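You operate a simulated robot arm through the tools that you are given. There is no shell and no other tool. Be economical: measure what you need, move in short steps, check, and stop when the job is done.

Carry out the task below with a simulated robot arm. There is one attempt and no reset: what you move stays moved.

## Task
Take the white tile and leave it on the small blue tray.

It is judged by the outcome, as a careful person would: the job done as asked, and still so three seconds after it is handed in. It fails if anything else is knocked over, pushed out of place, dropped, spilled or broken.

## Robot
A 7-joint arm with a two-finger parallel gripper, fixed in place. Base frame: the origin is at the foot of the arm, x ahead of it, y to its left, z up; the work surface is at about z = 0.86. Lengths are in m, angles in degrees, forces in N, time in s.
With the tool pointing down near the work surface it reaches from about 0.3 to 0.7 m from the base axis. Its first joint turns from -66.0 to 66.0 degrees. Payload 1.57 kg.
Tool frame: the origin (TCP) lies between the finger pads and is the grasp point; the fingertips stand 0.03 m ahead of it; z points along the fingers, y is the line along which they close. The gripper opens to 0.11 m. The fingers are 0.024 m wide and 0.012 m thick; the gripper's body (0.048 by 0.112 m) begins 0.078 m behind the TCP.
Orientation is told as [roll, pitch, yaw] about the base's x, y, z axes, in that order, counted from this pose: with the fingers straight down and closing along the base's y, the tool's x points along the base's -x, its y along +y and its z along -z.

## Interface
- The arm moves only by the tool drive_tool. Its argument "plan" is a list of rows, each a list of 3 entries, a list of its own where there are three numbers: the turn, a rotation vector about the tool's x, y, z in degrees, then the shift along the tool's x, y, z in m, then the gripper command, from -1 (fully open) to 1 (shut), values between in proportion. In form: [[[ax, ay, az], [tx, ty, tz], fingers], ...]. A call has 1 to 20 rows; each row shifts and turns the commanded pose from where the row before left it, along the tool's axes as they then stand. Each row takes 0.2 s and may step no farther than 0.05 m and 8.6 degrees from the row before; otherwise, or with a gripper value out of range, the whole call is refused. A pose out of reach is approached as far as the arm can. The call stops where the force on the tool passes 40 N (or 10 N more than at its start, if that is more) or the arm is blocked; 0.2 s more then pass. The fingers move at their own pace (about 0.108 m/s each) and stop on an object; they squeeze with about 22 N. The grip force told is the motor's: it shows also when the fingers shut on nothing. Time passes only in rows, and 0.2 s behind the last, so rows that do not move let the fingers close. It gives the time, the measured TCP pose, the force on the tool (base axes), the opening and the grip force at its end, in the units of the frame above (readings bear some noise).
- Cameras (640 x 400 px; columns grow to the right, rows downward): "scene" is fixed at [0.1636, -0.3842, 1.422]; the picture's right is [0.82, -0.57, 0.00], its down [-0.23, -0.34, -0.91] and it looks along [0.52, 0.75, -0.41] (base axes); focal length 335 px, centre (320, 200). "wrist" rides on the gripper at [-0.036, 0, -0.08] in the tool frame; the picture's right is [0.00, -1.00, 0.00], its down [0.97, 0.00, -0.24] and it looks along [0.24, 0.00, 0.97] (tool axes); focal length 218 px, centre (320, 200).
- capture(camera): a new picture of that camera. No time passes.
- locate(camera, pixels): for up to 12 pixels [column, row] of the newest picture of that camera ("zoom" is the newest enlarged one), the place [x, y, z] in the base frame of the surface seen there, good to about 0.002 m. No time passes.
- inspect(camera, box): a new picture of the part [left, top, right, bottom] of that camera's present view, enlarged. No time passes.
- finish_job(): hands the job in; it is judged then, once.

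Go step by step. Measure first, check grasps and placings, and put right what went wrong. The budget is 60 turns and 20 pictures, counting those below and the enlarged ones. Unless the task says otherwise, let go and move clear before handing in, and close with one line.

The tools are called after ">>>" as a command line: name --argument value ..., lists and objects as JSON in quotes. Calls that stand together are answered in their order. drive_tool: Moves the arm, as the interface text tells. Its arguments: {"type":"object","properties":{"plan":{"type":"array","items":{"type":"array"}}},"required":["plan"]} The other tools are called the same way: capture (camera) takes a picture; locate (camera, pixels) gives the place of the surface under pixels of a picture; inspect (camera, box) takes an enlarged picture of a part of a camera's view; finish_job () hands the job in.

At the start:

```text
t: 0.0
position: [0.4481, 0.16, 1.1697]
ee_rot: [0.0, 0.1, 0.1]
contact_force: [-0.3, 0.3, -0.8]
gripper_width: 0.1103
grip_force: 0.0
```

scene: 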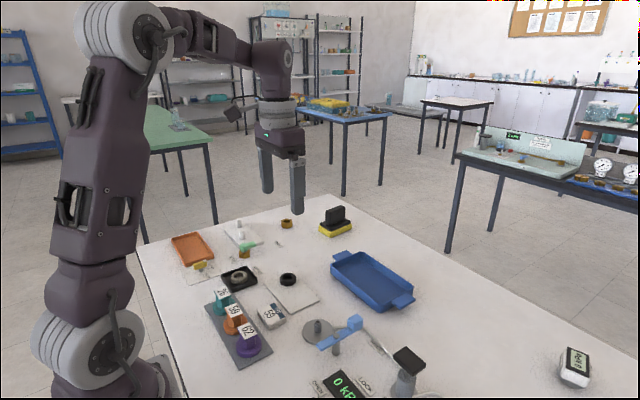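
wrist: 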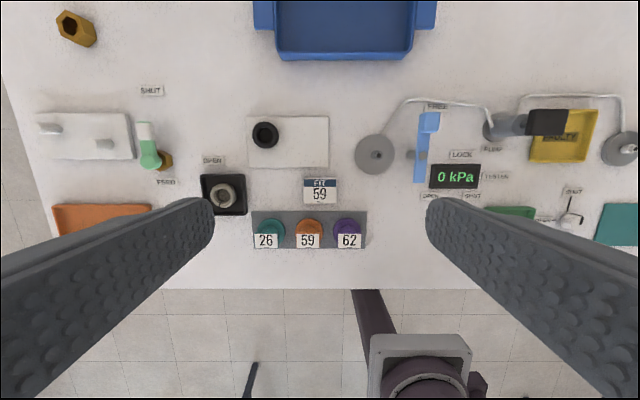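

The pictures show several white flat things: a plate with a black ring (wrist 288,142), a "FIT 59" piece (320,190) and a pegged plate (85,135), plus a blue tray (345,30). I'll enlarge the views to tell which is the tile.

>>> inspect --camera "scene" --box '[150, 200, 430, 375]'

>>> inspect --camera "wrist" --box '[190, 70, 470, 245]'

>>> inspect --camera "scene" --box '[300, 240, 620, 400]'

```text
2.29 times, centred on (290, 288) of scene
```

zoom: 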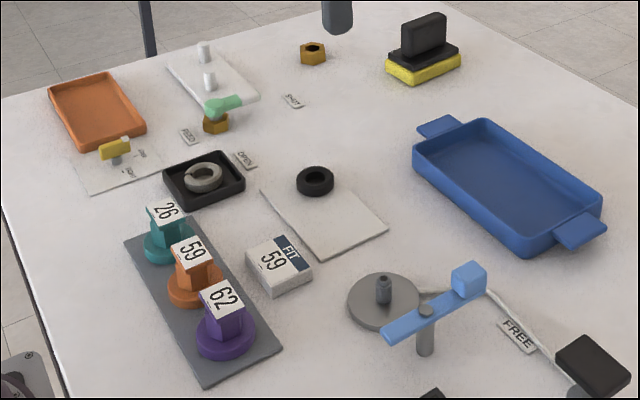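

```text
2.29 times, centred on (330, 158) of wrist
```

zoom: 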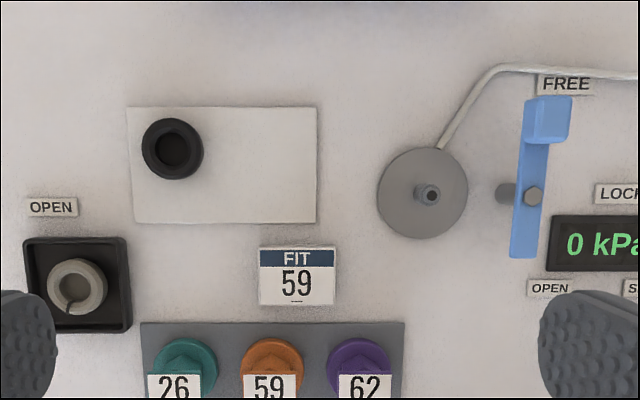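

```text
2.00 times, centred on (460, 320) of scene
```

zoom: 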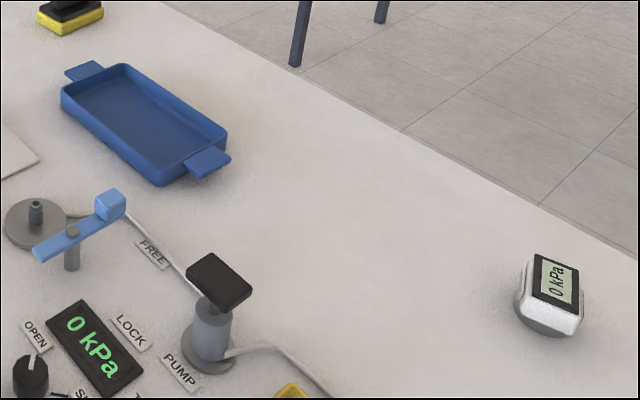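

The tile looks like the thin white plate with the black ring on it; there is also vacuum-like gear around. I'll measure the tile, ring, tray and table, and look at the right part of the bench.

>>> inspect --camera "wrist" --box '[380, 80, 640, 242]'

>>> inspect --camera "scene" --box '[240, 255, 340, 318]'

>>> locate --camera "wrist" --pixels '[[249, 119], [326, 119], [326, 165], [251, 165], [305, 143], [265, 126], [265, 134], [340, 145], [345, 30], [320, 190], [282, 10], [410, 50]]'

```text
2.46 times, centred on (510, 161) of wrist
```

zoom: 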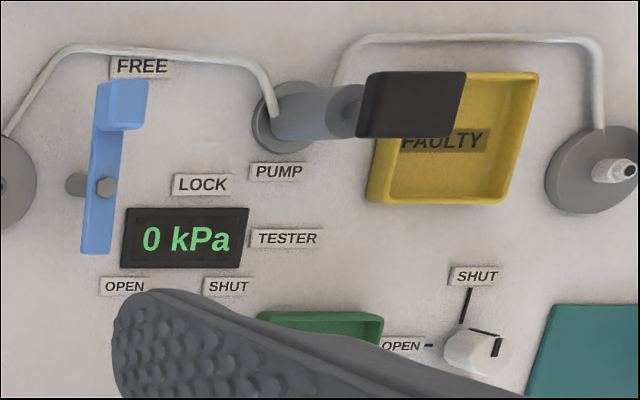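

```text
6.35 times, centred on (290, 286) of scene
```

zoom: 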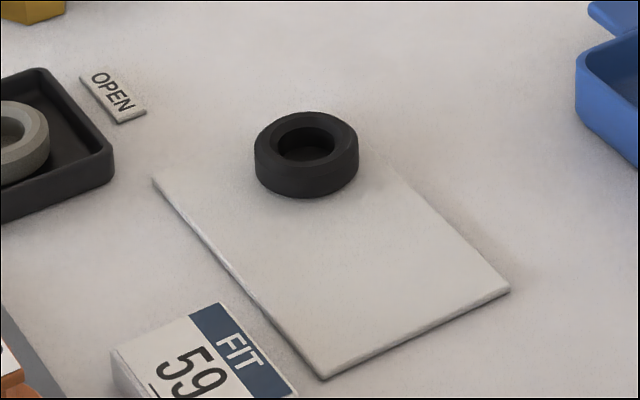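

```text
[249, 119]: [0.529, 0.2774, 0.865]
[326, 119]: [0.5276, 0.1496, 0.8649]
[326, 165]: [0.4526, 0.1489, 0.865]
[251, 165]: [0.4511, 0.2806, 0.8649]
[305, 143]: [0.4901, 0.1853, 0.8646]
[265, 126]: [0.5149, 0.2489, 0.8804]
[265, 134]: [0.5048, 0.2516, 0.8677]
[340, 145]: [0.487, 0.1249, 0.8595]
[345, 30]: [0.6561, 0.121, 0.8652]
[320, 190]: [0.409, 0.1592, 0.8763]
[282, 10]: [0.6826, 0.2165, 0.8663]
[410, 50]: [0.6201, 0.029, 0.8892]
```

The tile spans about x 0.452–0.528 and y 0.148–0.279, 5 mm thick, with the ring near (0.503, 0.25) on top (wrist 265,134). I'll hover over the ring to measure it, and measure the tray from the scene view.

>>> drive_tool --plan '[[[0, 0, 0], [-0.014, 0.022, 0.035], -1], [[0, 0, 0], [-0.014, 0.022, 0.035], -1], [[0, 0, 0], [-0.014, 0.022, 0.035], -1], [[0, 0, 0], [-0.013, 0.024, 0.035], -1], [[0, 0, 0], [0, 0, 0], -1]]'

>>> capture --camera "wrist"

>>> inspect --camera "scene" --box '[310, 230, 430, 320]'

```text
t: 1.2
position: [0.5021, 0.2505, 1.0303]
ee_rot: [0.0, -0.1, 0.0]
contact_force: [0.3, 0.2, -0.2]
gripper_width: 0.1099
grip_force: 0.0
```

```text
12 pictures are left
```

wrist: 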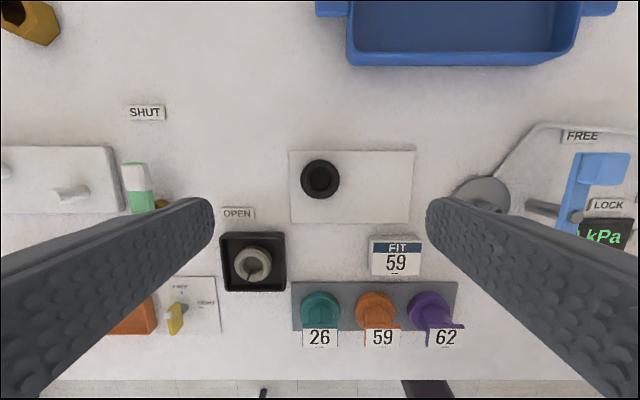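

```text
4.44 times, centred on (370, 275) of scene
```

zoom: 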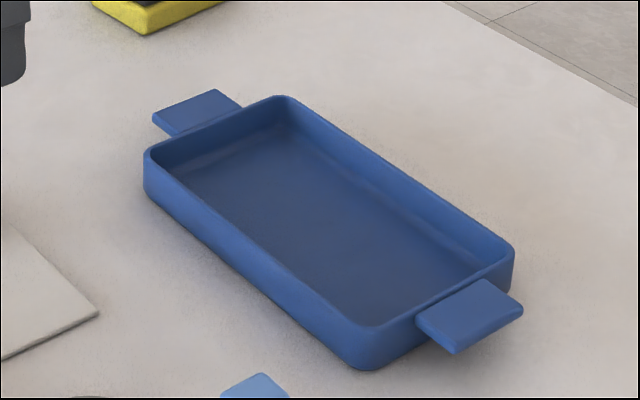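

>>> locate --camera "zoom" --pixels '[[148, 153], [280, 97], [512, 250], [370, 327], [185, 178], [365, 318], [275, 130], [470, 278], [330, 210], [213, 112], [470, 310], [200, 205]]'

>>> locate --camera "wrist" --pixels '[[290, 151], [413, 152], [410, 222], [292, 221], [304, 179], [336, 178], [320, 162], [320, 196], [320, 179], [396, 236], [250, 110], [230, 170]]'

```text
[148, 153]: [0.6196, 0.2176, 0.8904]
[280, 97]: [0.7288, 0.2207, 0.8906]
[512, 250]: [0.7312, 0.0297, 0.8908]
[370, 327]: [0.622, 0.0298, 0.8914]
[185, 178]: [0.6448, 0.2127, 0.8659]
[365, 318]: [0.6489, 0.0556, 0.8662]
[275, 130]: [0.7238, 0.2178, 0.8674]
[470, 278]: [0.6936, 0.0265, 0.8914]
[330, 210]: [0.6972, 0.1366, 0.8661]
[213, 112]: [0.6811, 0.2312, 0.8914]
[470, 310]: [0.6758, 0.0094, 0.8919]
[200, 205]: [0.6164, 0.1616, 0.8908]
```

```text
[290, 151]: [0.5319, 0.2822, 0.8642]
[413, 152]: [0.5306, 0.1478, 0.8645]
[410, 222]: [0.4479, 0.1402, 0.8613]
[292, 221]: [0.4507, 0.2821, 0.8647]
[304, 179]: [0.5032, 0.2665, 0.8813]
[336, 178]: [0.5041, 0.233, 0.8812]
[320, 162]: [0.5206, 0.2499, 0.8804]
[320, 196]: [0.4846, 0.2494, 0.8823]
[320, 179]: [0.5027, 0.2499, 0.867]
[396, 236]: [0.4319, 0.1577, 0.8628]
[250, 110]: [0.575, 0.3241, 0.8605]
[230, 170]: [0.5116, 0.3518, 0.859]
```

The tile is 0.08 × 0.134 m; the tray's inside is about 0.106 × 0.18 m with the rim at z 0.891. The ring (wrist 320,179) is 0.034 wide and 16 mm tall on top of the tile. I'll take the ring off first, so I lower to grip it lightly above the tile.

>>> drive_tool --plan '[[[0, 0, 0], [-0.001, 0, 0.035], -0.2], [[0, 0, 0], [0, 0, 0.035], -0.2], [[0, 0, 0], [0, 0, 0.032], -0.2], [[0, 0, 0], [0, 0, 0.015], -0.2], [[0, 0, 0], [0, 0, 0.015], -0.2], [[0, 0, 0], [0, 0, 0], -0.2]]'

```text
t: 2.6
position: [0.5046, 0.2494, 0.897]
ee_rot: [0.0, 0.0, 0.1]
contact_force: [-0.3, -0.7, 0.8]
gripper_width: 0.066
grip_force: 0.0
```

The arm is at the ring with the tips about 2 mm above the tile. I'll close and lift slightly.

>>> drive_tool --plan '[[[0, 0, 0], [0, 0, 0], 1], [[0, 0, 0], [0, 0, 0], 1], [[0, 0, 0], [0, 0, 0], 1], [[0, 0, 0], [0, 0, -0.01], 1], [[0, 0, 0], [0, 0, -0.015], 1], [[0, 0, 0], [0, 0, 0], 1]]'

>>> inspect --camera "scene" --box '[220, 220, 340, 320]'

```text
t: 4.0
position: [0.5044, 0.2509, 0.9231]
ee_rot: [-0.1, 0.0, -0.1]
contact_force: [-0.4, 0.5, 0.1]
gripper_width: 0.0416
grip_force: 21.6
```

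```text
4.00 times, centred on (280, 270) of scene
```

zoom: 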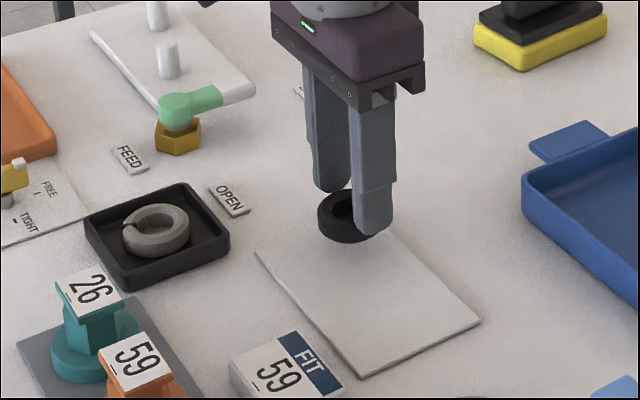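

The ring came off alone and is gripped. I'll set it on the bare table at about (0.575, 0.33).

>>> drive_tool --plan '[[[0, 0, 0], [0, 0, -0.025], 1], [[0, 0, 0], [-0.024, 0.026, 0], 1], [[0, 0, 0], [-0.024, 0.026, 0], 1], [[0, 0, 0], [-0.023, 0.027, 0], 1], [[0, 0, 0], [0, 0, 0.025], 1], [[0, 0, 0], [0, 0, 0.015], 1], [[0, 0, 0], [0, 0, 0.01], 1], [[0, 0, 0], [0, 0, 0.004], 1], [[0, 0, 0], [0, 0, 0], 1]]'

```text
t: 6.0
position: [0.5775, 0.3297, 0.8957]
ee_rot: [0.2, -0.3, -0.1]
contact_force: [4.5, 2.8, 30.2]
gripper_width: 0.0417
grip_force: 22.4
```

A 30 N upward force shows the ring is pressed on the table. I'll ease up slightly, open and rise.

>>> drive_tool --plan '[[[0, 0, 0], [0, 0, -0.002], 1], [[0, 0, 0], [0, 0, 0], 0], [[0, 0, 0], [0, 0, 0], 0], [[0, 0, 0], [0, 0, -0.03], 0], [[0, 0, 0], [0, 0, -0.04], 0], [[0, 0, 0], [0, 0, -0.04], -1], [[0, 0, 0], [0, 0, 0], -1]]'

>>> capture --camera "wrist"

```text
t: 7.6
position: [0.5743, 0.3285, 1.0075]
ee_rot: [0.1, 0.0, 0.0]
contact_force: [0.0, 0.4, 0.5]
gripper_width: 0.1101
grip_force: 0.0
```

```text
9 pictures are left
```

wrist: 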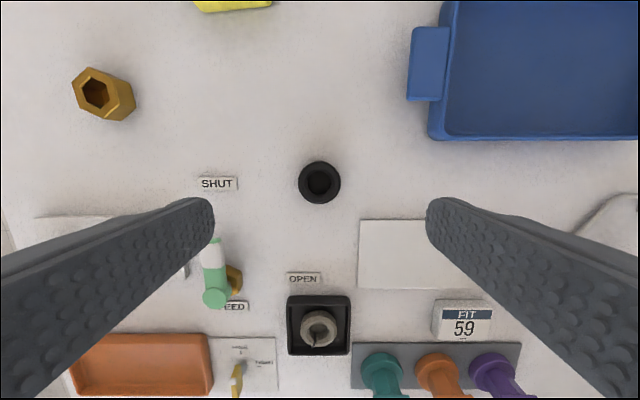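

The ring sits flat on the table at wrist (319,181). Now I move over the tile at (0.491, 0.245) and turn 90° so the fingers close across its 0.08 m width.

>>> drive_tool --plan '[[[0, 0, 0], [0.028, -0.028, 0], -1], [[0, 0, 0], [0.028, -0.028, 0], -1], [[0, 0, 0], [0.027, -0.0275, 0], -1], [[0, 0, 8.2], [0, 0, 0], -1], [[0, 0, 8.2], [0, 0, 0], -1], [[0, 0, 8.2], [0, 0, 0], -1], [[0, 0, 8.2], [0, 0, 0], -1], [[0, 0, 8.2], [0, 0, 0], -1], [[0, 0, 8.2], [0, 0, 0], -1], [[0, 0, 8.2], [0, 0, 0], -1], [[0, 0, 8.2], [0, 0, 0], -1], [[0, 0, 8.2], [0, 0, 0], -1], [[0, 0, 8.2], [0, 0, 0], -1], [[0, 0, 8], [0, 0, 0], -1], [[0, 0, 0], [0, 0, 0], -1]]'

>>> capture --camera "wrist"

```text
t: 10.8
position: [0.4941, 0.2456, 1.0053]
ee_rot: [0.1, 0.0, -90.2]
contact_force: [-1.0, -0.8, 1.1]
gripper_width: 0.1103
grip_force: 0.1
```

```text
8 pictures are left
```

wrist: 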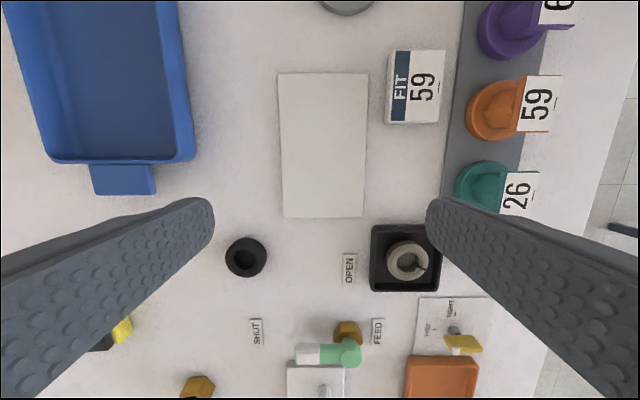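

>>> locate --camera "wrist" --pixels '[[279, 75], [367, 76], [362, 215], [285, 216], [281, 180], [363, 180], [364, 160], [387, 122], [246, 258], [370, 227], [320, 180]]'

```text
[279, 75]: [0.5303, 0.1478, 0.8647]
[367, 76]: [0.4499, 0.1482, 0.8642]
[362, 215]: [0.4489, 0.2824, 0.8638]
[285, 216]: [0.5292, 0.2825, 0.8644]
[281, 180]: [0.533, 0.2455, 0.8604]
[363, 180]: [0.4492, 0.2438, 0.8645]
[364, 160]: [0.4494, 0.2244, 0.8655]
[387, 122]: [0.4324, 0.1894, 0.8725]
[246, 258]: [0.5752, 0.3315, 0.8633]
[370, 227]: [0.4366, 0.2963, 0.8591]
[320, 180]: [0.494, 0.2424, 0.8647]
```

Tile is at x 0.4495–0.530, centre 0.490; the finger paths at y 0.245 are clear of the black dish and the FIT block. I'll centre and lower until the tips are just above the table.

>>> drive_tool --plan '[[[0, 0, 0], [0, -0.004, 0.035], -0.9], [[0, 0, 0], [0, 0, 0.035], -0.9], [[0, 0, 0], [0, 0, 0.025], -0.9], [[0, 0, 0], [0, 0, 0.012], -0.9], [[0, 0, 0], [0, 0, 0.005], -0.9], [[0, 0, 0], [0, 0, 0], -0.9]]'

```text
t: 12.2
position: [0.4897, 0.2453, 0.8951]
ee_rot: [0.1, 0.1, -90.0]
contact_force: [0.3, 0.0, -0.6]
gripper_width: 0.1045
grip_force: 0.1
```

The tips are at about 0.865; I go 3.5 mm lower and close.

>>> drive_tool --plan '[[[0, 0, 0], [0, 0, 0.002], -0.9], [[0, 0, 0], [0, 0, 0.0015], -0.9], [[0, 0, 0], [0, 0, 0], -0.6], [[0, 0, 0], [0, 0, 0], 1], [[0, 0, 0], [0, 0, 0], 1], [[0, 0, 0], [0, 0, 0], 1]]'

```text
t: 13.6
position: [0.4903, 0.2458, 0.8904]
ee_rot: [0.2, -0.1, -90.0]
contact_force: [10.1, 0.3, -9.3]
gripper_width: 0.0846
grip_force: 45.3
```

The fingers stopped at 0.0846 m, gripping something tile-sized. I'll lift a little and look.

>>> drive_tool --plan '[[[0, 0, 0], [0, 0, -0.005], 1], [[0, 0, 0], [0, 0, -0.01], 1], [[0, 0, 0], [0, 0, -0.015], 1], [[0, 0, 0], [0, 0, 0], 1]]'

>>> inspect --camera "scene" --box '[220, 220, 380, 320]'

```text
t: 13.9
position: [0.4899, 0.2451, 0.891]
ee_rot: [0.1, 0.0, -90.0]
contact_force: [7.2, 2.0, -12.5]
gripper_width: 0.0847
grip_force: 45.0
stopped in row 1: the force on the tool passed its limit (the readings are from after the stop); the commanded pose is now the measured one
```

```text
4.00 times, centred on (300, 270) of scene
```

zoom: 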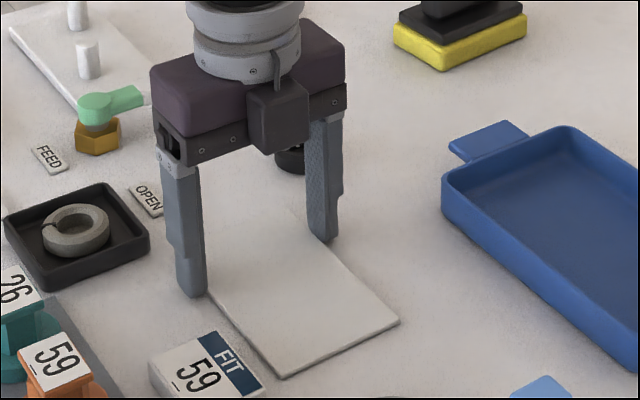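

Lifting 5 mm hit the force limit, so the tile is either held down or my tips are jammed at table level. I'll open, rise 1.5 mm, grip again and lift in tiny steps.

>>> drive_tool --plan '[[[0, 0, 0], [0, 0, 0], -0.8], [[0, 0, 0], [0, 0, -0.0015], -0.8], [[0, 0, 0], [0, 0, 0], -0.8], [[0, 0, 0], [0, 0, 0], 1], [[0, 0, 0], [0, 0, 0], 1], [[0, 0, 0], [0, 0, 0], 1]]'

>>> drive_tool --plan '[[[0, 0, 0], [0, 0, -0.001], 1], [[0, 0, 0], [0, 0, -0.001], 1]]'

>>> inspect --camera "scene" --box '[160, 220, 280, 295]'

```text
t: 15.3
position: [0.4906, 0.2447, 0.8931]
ee_rot: [0.2, 0.0, -90.0]
contact_force: [3.3, 0.4, -2.2]
gripper_width: 0.0848
grip_force: 44.9
```

```text
t: 16.0
position: [0.4912, 0.2463, 0.8938]
ee_rot: [0.2, 0.1, -89.9]
contact_force: [8.8, 2.8, -10.3]
gripper_width: 0.0851
grip_force: 45.4
stopped in row 2: the force on the tool passed its limit (the readings are from after the stop); the commanded pose is now the measured one
```

```text
5.33 times, centred on (220, 258) of scene
```

zoom: 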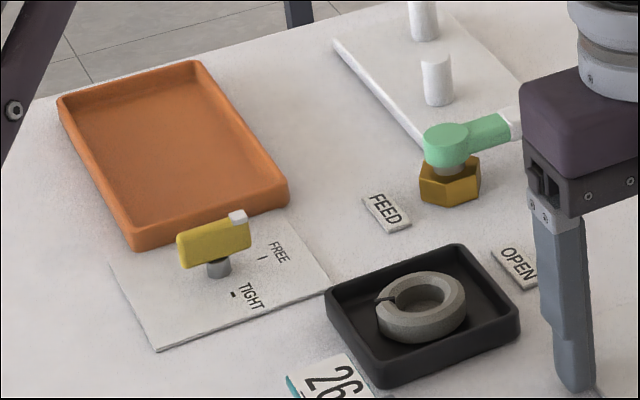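

The lift is again blocked while the tile doesn't budge, so something may hold this plate down. I'll test gently whether it can slide 3 mm sideways before deciding.

>>> drive_tool --plan '[[[0, 0, 0], [0.001, 0, 0], 1], [[0, 0, 0], [0.001, 0, 0], 1], [[0, 0, 0], [0.001, 0, 0], 1], [[0, 0, 0], [0, 0, 0], 1]]'

```text
t: 17.0
position: [0.4898, 0.2455, 0.8926]
ee_rot: [0.0, -0.3, -90.0]
contact_force: [7.7, -22.0, -18.8]
gripper_width: 0.0848
grip_force: 44.8
```

It resists over 20 N sideways: the plain plate is fixed to the bench. I'll release it, rise, and survey the right side of the bench for another white tile or blue tray.

>>> drive_tool --plan '[[[0, 0, 0], [-0.0025, 0, 0], -0.8], [[0, 0, 0], [0, 0, 0], -0.8], [[0, 0, 0], [0, 0, -0.03], -0.8], [[0, 0, 0], [0, 0, -0.05], -0.8], [[0, 0, 0], [0, 0, -0.05], -0.8], [[0, 0, 0], [0, 0, -0.05], -0.8], [[0, 0, 0], [-0.04, 0, -0.03], -0.8], [[0, 0, 0], [-0.04, 0, -0.03], -0.8], [[0, 0, 0], [-0.05, 0, 0], -1], [[0, 0, 0], [-0.05, 0, 0], -1], [[0, 0, 0], [-0.05, 0, 0], -1], [[0, 0, 0], [-0.05, 0, 0], -1], [[0, 0, 0], [-0.05, 0, 0], -1], [[0, 0, 0], [-0.05, 0, 0], -1], [[0, 0, 0], [0, 0, 0], -1]]'

>>> capture --camera "wrist"

```text
t: 20.2
position: [0.4894, -0.135, 1.134]
ee_rot: [0.1, 0.0, -89.9]
contact_force: [0.3, 0.2, -0.3]
gripper_width: 0.1101
grip_force: 0.0
```

```text
5 pictures are left
```

wrist: 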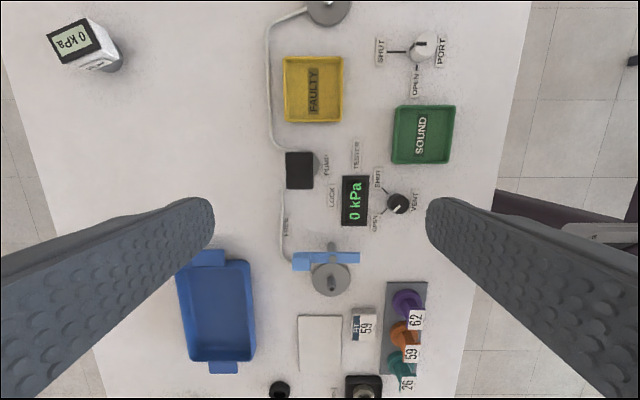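

The only blue tray is the handled one (wrist 218,310). The plain plate is held by something, so I'll check the FREE/TIGHT knob and valve positions from the last enlarged scene picture.

>>> locate --camera "zoom" --pixels '[[238, 217], [184, 248], [214, 238], [218, 270], [263, 259], [233, 294], [447, 140], [505, 120], [450, 185], [160, 348], [325, 288], [112, 262]]'

>>> inspect --camera "wrist" --box '[260, 290, 440, 400]'

```text
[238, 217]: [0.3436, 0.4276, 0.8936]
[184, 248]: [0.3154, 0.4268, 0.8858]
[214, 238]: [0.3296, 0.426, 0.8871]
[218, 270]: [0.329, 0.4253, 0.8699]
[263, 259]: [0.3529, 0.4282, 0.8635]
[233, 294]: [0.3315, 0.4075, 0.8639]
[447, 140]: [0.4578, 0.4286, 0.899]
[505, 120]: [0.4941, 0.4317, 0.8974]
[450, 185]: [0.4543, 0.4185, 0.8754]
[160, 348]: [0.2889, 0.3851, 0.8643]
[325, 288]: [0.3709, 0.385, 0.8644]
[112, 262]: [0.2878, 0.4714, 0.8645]
```

```text
3.56 times, centred on (350, 345) of wrist
```

zoom: 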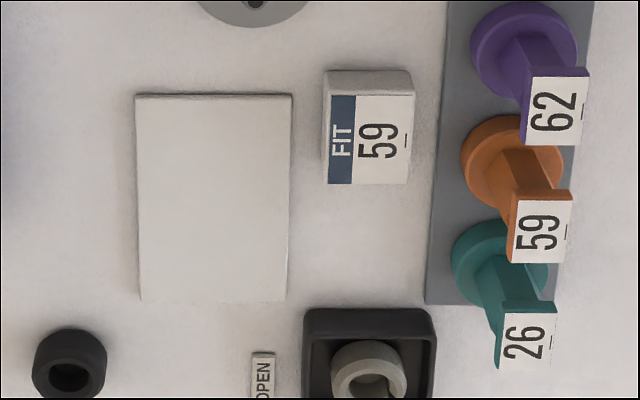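

The knob points to FREE and the valve to SHUT, so nothing there is clamping the plate; it is simply a fixed mat. The loose candidate for "white tile" is then the FIT 59 piece (zoom 370,140), so I'll measure it.

>>> locate --camera "zoom" --pixels '[[330, 99], [408, 99], [405, 181], [330, 181], [370, 140], [370, 80], [310, 140], [425, 140], [70, 362]]'

```text
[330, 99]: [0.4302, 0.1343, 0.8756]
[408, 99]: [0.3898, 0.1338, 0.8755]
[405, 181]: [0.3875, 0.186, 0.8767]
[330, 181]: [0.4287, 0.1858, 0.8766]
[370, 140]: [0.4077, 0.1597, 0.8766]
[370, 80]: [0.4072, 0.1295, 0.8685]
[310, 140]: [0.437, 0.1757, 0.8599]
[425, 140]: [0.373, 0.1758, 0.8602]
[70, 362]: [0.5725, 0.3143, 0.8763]
```

FIT 59 piece: x 0.388–0.431, y 0.133–0.187, 16 mm tall, centre (0.409, 0.160). I turn back to closing along y, where both sides are clear, and hover over it.

>>> drive_tool --plan '[[[0, 0, -8.2], [0, 0, 0], -1], [[0, 0, -8.2], [0, 0, 0], -1], [[0, 0, -8.2], [0, 0, 0], -1], [[0, 0, -8.2], [0, 0, 0], -1], [[0, 0, -8.2], [0, 0, 0], -1], [[0, 0, -8.2], [0, 0, 0], -1], [[0, 0, -8.2], [0, 0, 0], -1], [[0, 0, -8.2], [0, 0, 0], -1], [[0, 0, -8.2], [0, 0, 0], -1], [[0, 0, -8.2], [0, 0, 0], -1], [[0, 0, -7.9], [0, 0, 0], -1], [[0, 0, 0], [0.013, 0.0475, 0], -1], [[0, 0, 0], [0.013, 0.0475, 0], -1], [[0, 0, 0], [0.013, 0.05, 0], -1], [[0, 0, 0], [0.013, 0.048, 0], -1], [[0, 0, 0], [0.013, 0.048, 0], -1], [[0, 0, 0], [0.015, 0.047, 0], -1], [[0, 0, 0], [0, 0.007, 0.04], -0.5], [[0, 0, 0], [0, 0, 0.04], -0.5], [[0, 0, 0], [0, 0, 0], -0.5]]'

```text
refused: row 14 steps farther than a row can; nothing moved
```

>>> drive_tool --plan '[[[0, 0, -8.2], [0, 0, 0], -1], [[0, 0, -8.2], [0, 0, 0], -1], [[0, 0, -8.2], [0, 0, 0], -1], [[0, 0, -8.2], [0, 0, 0], -1], [[0, 0, -8.2], [0, 0, 0], -1], [[0, 0, -8.2], [0, 0, 0], -1], [[0, 0, -8.2], [0, 0, 0], -1], [[0, 0, -8.2], [0, 0, 0], -1], [[0, 0, -8.2], [0, 0, 0], -1], [[0, 0, -8.2], [0, 0, 0], -1], [[0, 0, -7.9], [0, 0, 0], -1], [[0, 0, 0], [0.013, 0.047, 0], -1], [[0, 0, 0], [0.013, 0.047, 0], -1], [[0, 0, 0], [0.013, 0.047, 0], -1], [[0, 0, 0], [0.013, 0.047, 0], -1], [[0, 0, 0], [0.013, 0.047, 0], -1], [[0, 0, 0], [0.015, 0.047, 0], -1], [[0, 0, 0], [0, 0.013, 0.04], -0.5], [[0, 0, 0], [0, 0, 0.04], -0.5], [[0, 0, 0], [0, 0, 0], -0.5]]'

```text
t: 24.4
position: [0.4102, 0.1624, 1.0529]
ee_rot: [0.0, -0.1, -0.1]
contact_force: [-0.3, -0.8, -0.4]
gripper_width: 0.0826
grip_force: 0.0
```

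I'm above the FIT piece; I'll lower to it with the fingers at about 0.08 m, then stop above the table.

>>> drive_tool --plan '[[[0, 0, 0], [0, -0.002, 0.04], -0.5], [[0, 0, 0], [0, 0, 0.04], -0.5], [[0, 0, 0], [0, 0, 0.04], -0.5], [[0, 0, 0], [0, 0, 0.025], -0.5], [[0, 0, 0], [0, 0, 0.012], -0.5], [[0, 0, 0], [0, 0, 0], -0.5], [[0, 0, 0], [0, 0, 0], 1], [[0, 0, 0], [0, 0, 0], 1], [[0, 0, 0], [0, 0, 0], 1]]'

>>> drive_tool --plan '[[[0, 0, 0], [0, 0, -0.003], 1], [[0, 0, 0], [0, 0, -0.01], 1], [[0, 0, 0], [0, 0, -0.02], 1], [[0, 0, 0], [0, 0, 0], 1]]'

```text
t: 26.4
position: [0.4124, 0.1589, 0.897]
ee_rot: [0.0, -0.1, -0.1]
contact_force: [0.4, 0.3, 0.4]
gripper_width: 0.0589
grip_force: 22.1
```

```text
t: 27.4
position: [0.4097, 0.1576, 0.9287]
ee_rot: [-0.1, -0.2, -0.1]
contact_force: [-0.1, 0.4, -0.3]
gripper_width: 0.059
grip_force: 22.2
```

The FIT 59 piece lifted freely (0.059 m, 22 N), so it is the loose white tile. I carry it up and over to the tray centre near (0.665, 0.125).

>>> drive_tool --plan '[[[0, 0, 0], [0, 0, -0.035], 1], [[0, 0, 0], [0, 0, -0.035], 1], [[0, 0, 0], [-0.036, -0.004, 0], 1], [[0, 0, 0], [-0.036, -0.005, 0], 1], [[0, 0, 0], [-0.036, -0.005, 0], 1], [[0, 0, 0], [-0.036, -0.005, 0], 1], [[0, 0, 0], [-0.036, -0.005, 0], 1], [[0, 0, 0], [-0.036, -0.005, 0], 1], [[0, 0, 0], [-0.039, -0.005, 0], 1], [[0, 0, 0], [0, 0, 0], 1], [[0, 0, 0], [0, 0, 0], 1]]'

>>> capture --camera "scene"

```text
t: 29.8
position: [0.6627, 0.1241, 1.0001]
ee_rot: [0.0, 0.0, -0.1]
contact_force: [-0.2, -0.3, -0.4]
gripper_width: 0.0592
grip_force: 21.8
```

```text
3 pictures are left
```

scene: 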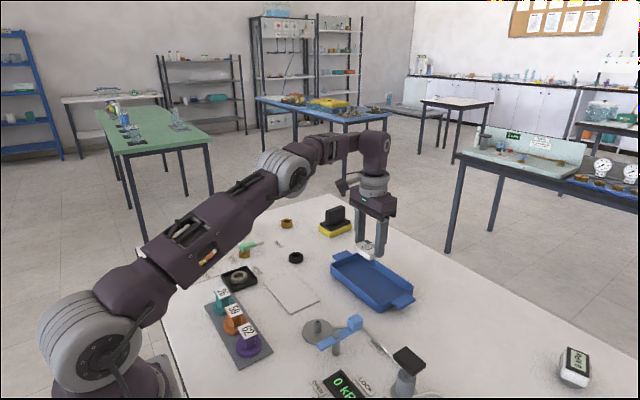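

The tile is held above the tray (scene 367,250). I lower it to just touch the tray floor (TCP about 0.904).

>>> drive_tool --plan '[[[0, 0, 0], [-0.003, 0, 0.035], 1], [[0, 0, 0], [0, 0, 0.03], 1], [[0, 0, 0], [0, 0, 0.02], 1], [[0, 0, 0], [0, 0, 0.008], 1], [[0, 0, 0], [0, 0, 0.002], 1], [[0, 0, 0], [0, 0, 0], 1]]'

```text
t: 31.2
position: [0.6679, 0.1245, 0.905]
ee_rot: [0.0, 0.0, -0.1]
contact_force: [-0.4, 0.2, -0.4]
gripper_width: 0.059
grip_force: 22.4
```

No contact yet, about 1–2 mm to go. I lower 1.5 mm, open modestly and rise.

>>> drive_tool --plan '[[[0, 0, 0], [0, 0, 0.0015], 1], [[0, 0, 0], [0, 0, 0], 1], [[0, 0, 0], [0, 0, 0], -0.5], [[0, 0, 0], [0, 0, 0], -0.5], [[0, 0, 0], [0, 0, -0.03], -0.5], [[0, 0, 0], [0, 0, -0.04], -0.5], [[0, 0, 0], [0, 0, -0.04], -0.5], [[0, 0, 0], [0, 0, 0], -0.5]]'

```text
t: 33.0
position: [0.6664, 0.1227, 1.0133]
ee_rot: [0.0, 0.1, -0.1]
contact_force: [-0.3, -0.4, 0.1]
gripper_width: 0.0824
grip_force: 0.0
```

The tile is released. Next I put the ring back where it was, so I move above it at about (0.574, 0.33) and look.

>>> drive_tool --plan '[[[0, 0, 0], [0.018, 0.041, 0], -0.2], [[0, 0, 0], [0.018, 0.041, 0], -0.2], [[0, 0, 0], [0.018, 0.041, 0], -0.2], [[0, 0, 0], [0.019, 0.042, 0], -0.2], [[0, 0, 0], [0.019, 0.042, 0], -0.2], [[0, 0, 0], [0, 0, 0], -0.2]]'

>>> capture --camera "wrist"

>>> locate --camera "wrist" --pixels '[[319, 181], [319, 165], [319, 197], [303, 181], [336, 181]]'

```text
t: 34.4
position: [0.5758, 0.3328, 1.0126]
ee_rot: [0.0, -0.1, -0.1]
contact_force: [-0.6, -0.1, 1.2]
gripper_width: 0.0659
grip_force: 0.1
```

```text
2 pictures are left
```

wrist: 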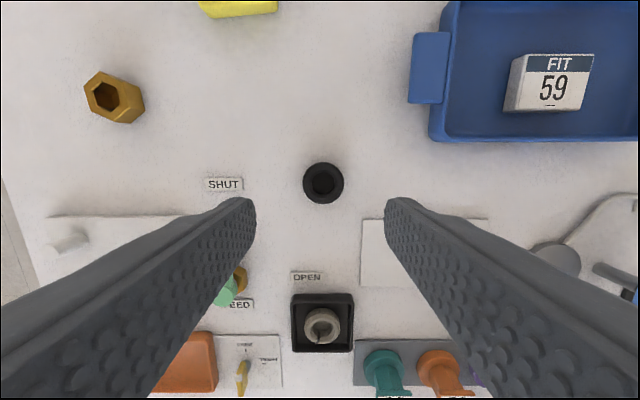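

```text
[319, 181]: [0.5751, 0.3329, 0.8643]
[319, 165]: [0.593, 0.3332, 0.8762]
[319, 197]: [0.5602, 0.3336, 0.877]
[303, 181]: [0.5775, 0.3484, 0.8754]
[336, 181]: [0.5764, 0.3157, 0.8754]
```

The tile lies flat in the tray (wrist 555,82), and the ring is centred at about (323,183) → (0.574, 0.329). I lower, grip it and lift.

>>> drive_tool --plan '[[[0, 0, 0], [0.001, -0.004, 0.035], -0.2], [[0, 0, 0], [0, 0, 0.035], -0.2], [[0, 0, 0], [0, 0, 0.03], -0.2], [[0, 0, 0], [0, 0, 0.018], -0.2], [[0, 0, 0], [0, 0, 0], -0.2], [[0, 0, 0], [0, 0, 0], 1], [[0, 0, 0], [0, 0, 0], 1], [[0, 0, 0], [0, 0, 0], 1]]'

>>> drive_tool --plan '[[[0, 0, 0], [0, 0, -0.02], 1], [[0, 0, 0], [0, 0, -0.03], 1], [[0, 0, 0], [0, 0, 0], 1]]'

```text
t: 36.2
position: [0.5768, 0.3267, 0.8956]
ee_rot: [0.0, -0.1, -0.1]
contact_force: [0.2, -0.5, 0.0]
gripper_width: 0.0417
grip_force: 22.0
```

```text
t: 37.0
position: [0.5762, 0.3264, 0.9453]
ee_rot: [0.0, -0.1, -0.1]
contact_force: [0.2, -0.4, 0.1]
gripper_width: 0.0417
grip_force: 21.9
```

The ring is held. I carry it back to its original spot (ring centre 0.503, 0.250) and lower to just above the plate.

>>> drive_tool --plan '[[[0, 0, 0], [0.024, -0.0255, 0], 1], [[0, 0, 0], [0.024, -0.0255, 0], 1], [[0, 0, 0], [0.0235, -0.0255, 0], 1], [[0, 0, 0], [0, 0, 0.025], 1], [[0, 0, 0], [0, 0, 0.013], 1], [[0, 0, 0], [0, 0, 0.005], 1], [[0, 0, 0], [0, 0, 0], 1]]'

```text
t: 38.6
position: [0.5041, 0.2499, 0.9009]
ee_rot: [0.0, -0.1, -0.2]
contact_force: [0.3, -0.2, 0.0]
gripper_width: 0.0417
grip_force: 22.4
```

The ring is just about at the plate surface. I lower the last millimetre, release and rise.

>>> drive_tool --plan '[[[0, 0, 0], [0, 0, 0.001], 1], [[0, 0, 0], [0, 0, 0], 1], [[0, 0, 0], [0, 0, 0], -0.2], [[0, 0, 0], [0, 0, 0], -0.2], [[0, 0, 0], [0, 0, -0.03], -0.2], [[0, 0, 0], [0, 0, -0.05], -0.2], [[0, 0, 0], [0, 0, -0.05], -0.2], [[0, 0, 0], [0, 0, -0.05], -1], [[0, 0, 0], [0, 0, -0.05], -1], [[0, 0, 0], [0, 0, 0], -1]]'

>>> capture --camera "wrist"

>>> locate --camera "wrist" --pixels '[[320, 180], [320, 160], [430, 60]]'

```text
t: 40.8
position: [0.505, 0.2488, 1.131]
ee_rot: [0.0, 0.0, -0.1]
contact_force: [-1.3, -0.8, 0.3]
gripper_width: 0.1098
grip_force: 0.1
```

```text
1 pictures are left
```

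wrist: 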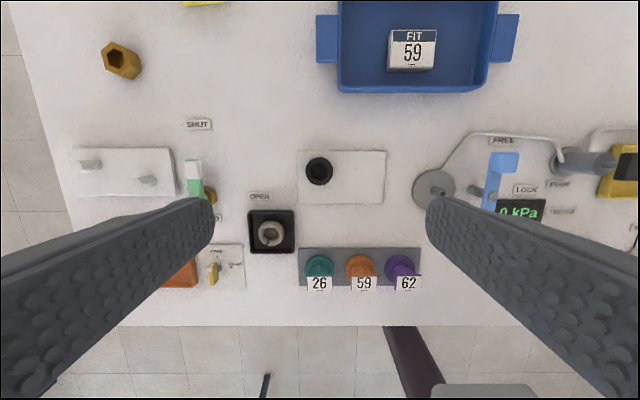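

```text
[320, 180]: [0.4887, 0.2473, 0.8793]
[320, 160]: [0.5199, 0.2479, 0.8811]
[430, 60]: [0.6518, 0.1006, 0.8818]
```

The ring is back in place on the fixed plate (wrist 320,171), the white tile rests flat in the blue tray (412,50), and the gripper is clear. I'm handing in.

>>> finish_job

```text
The job is handed in.
```

I put the white "FIT 59" tile flat in the blue tray, let go and moved clear. I took it to be the tile you meant because the plain white plate would not lift or slide. While checking that plate I moved the black ring off it, then put the ring back within a few millimetres of its original spot.
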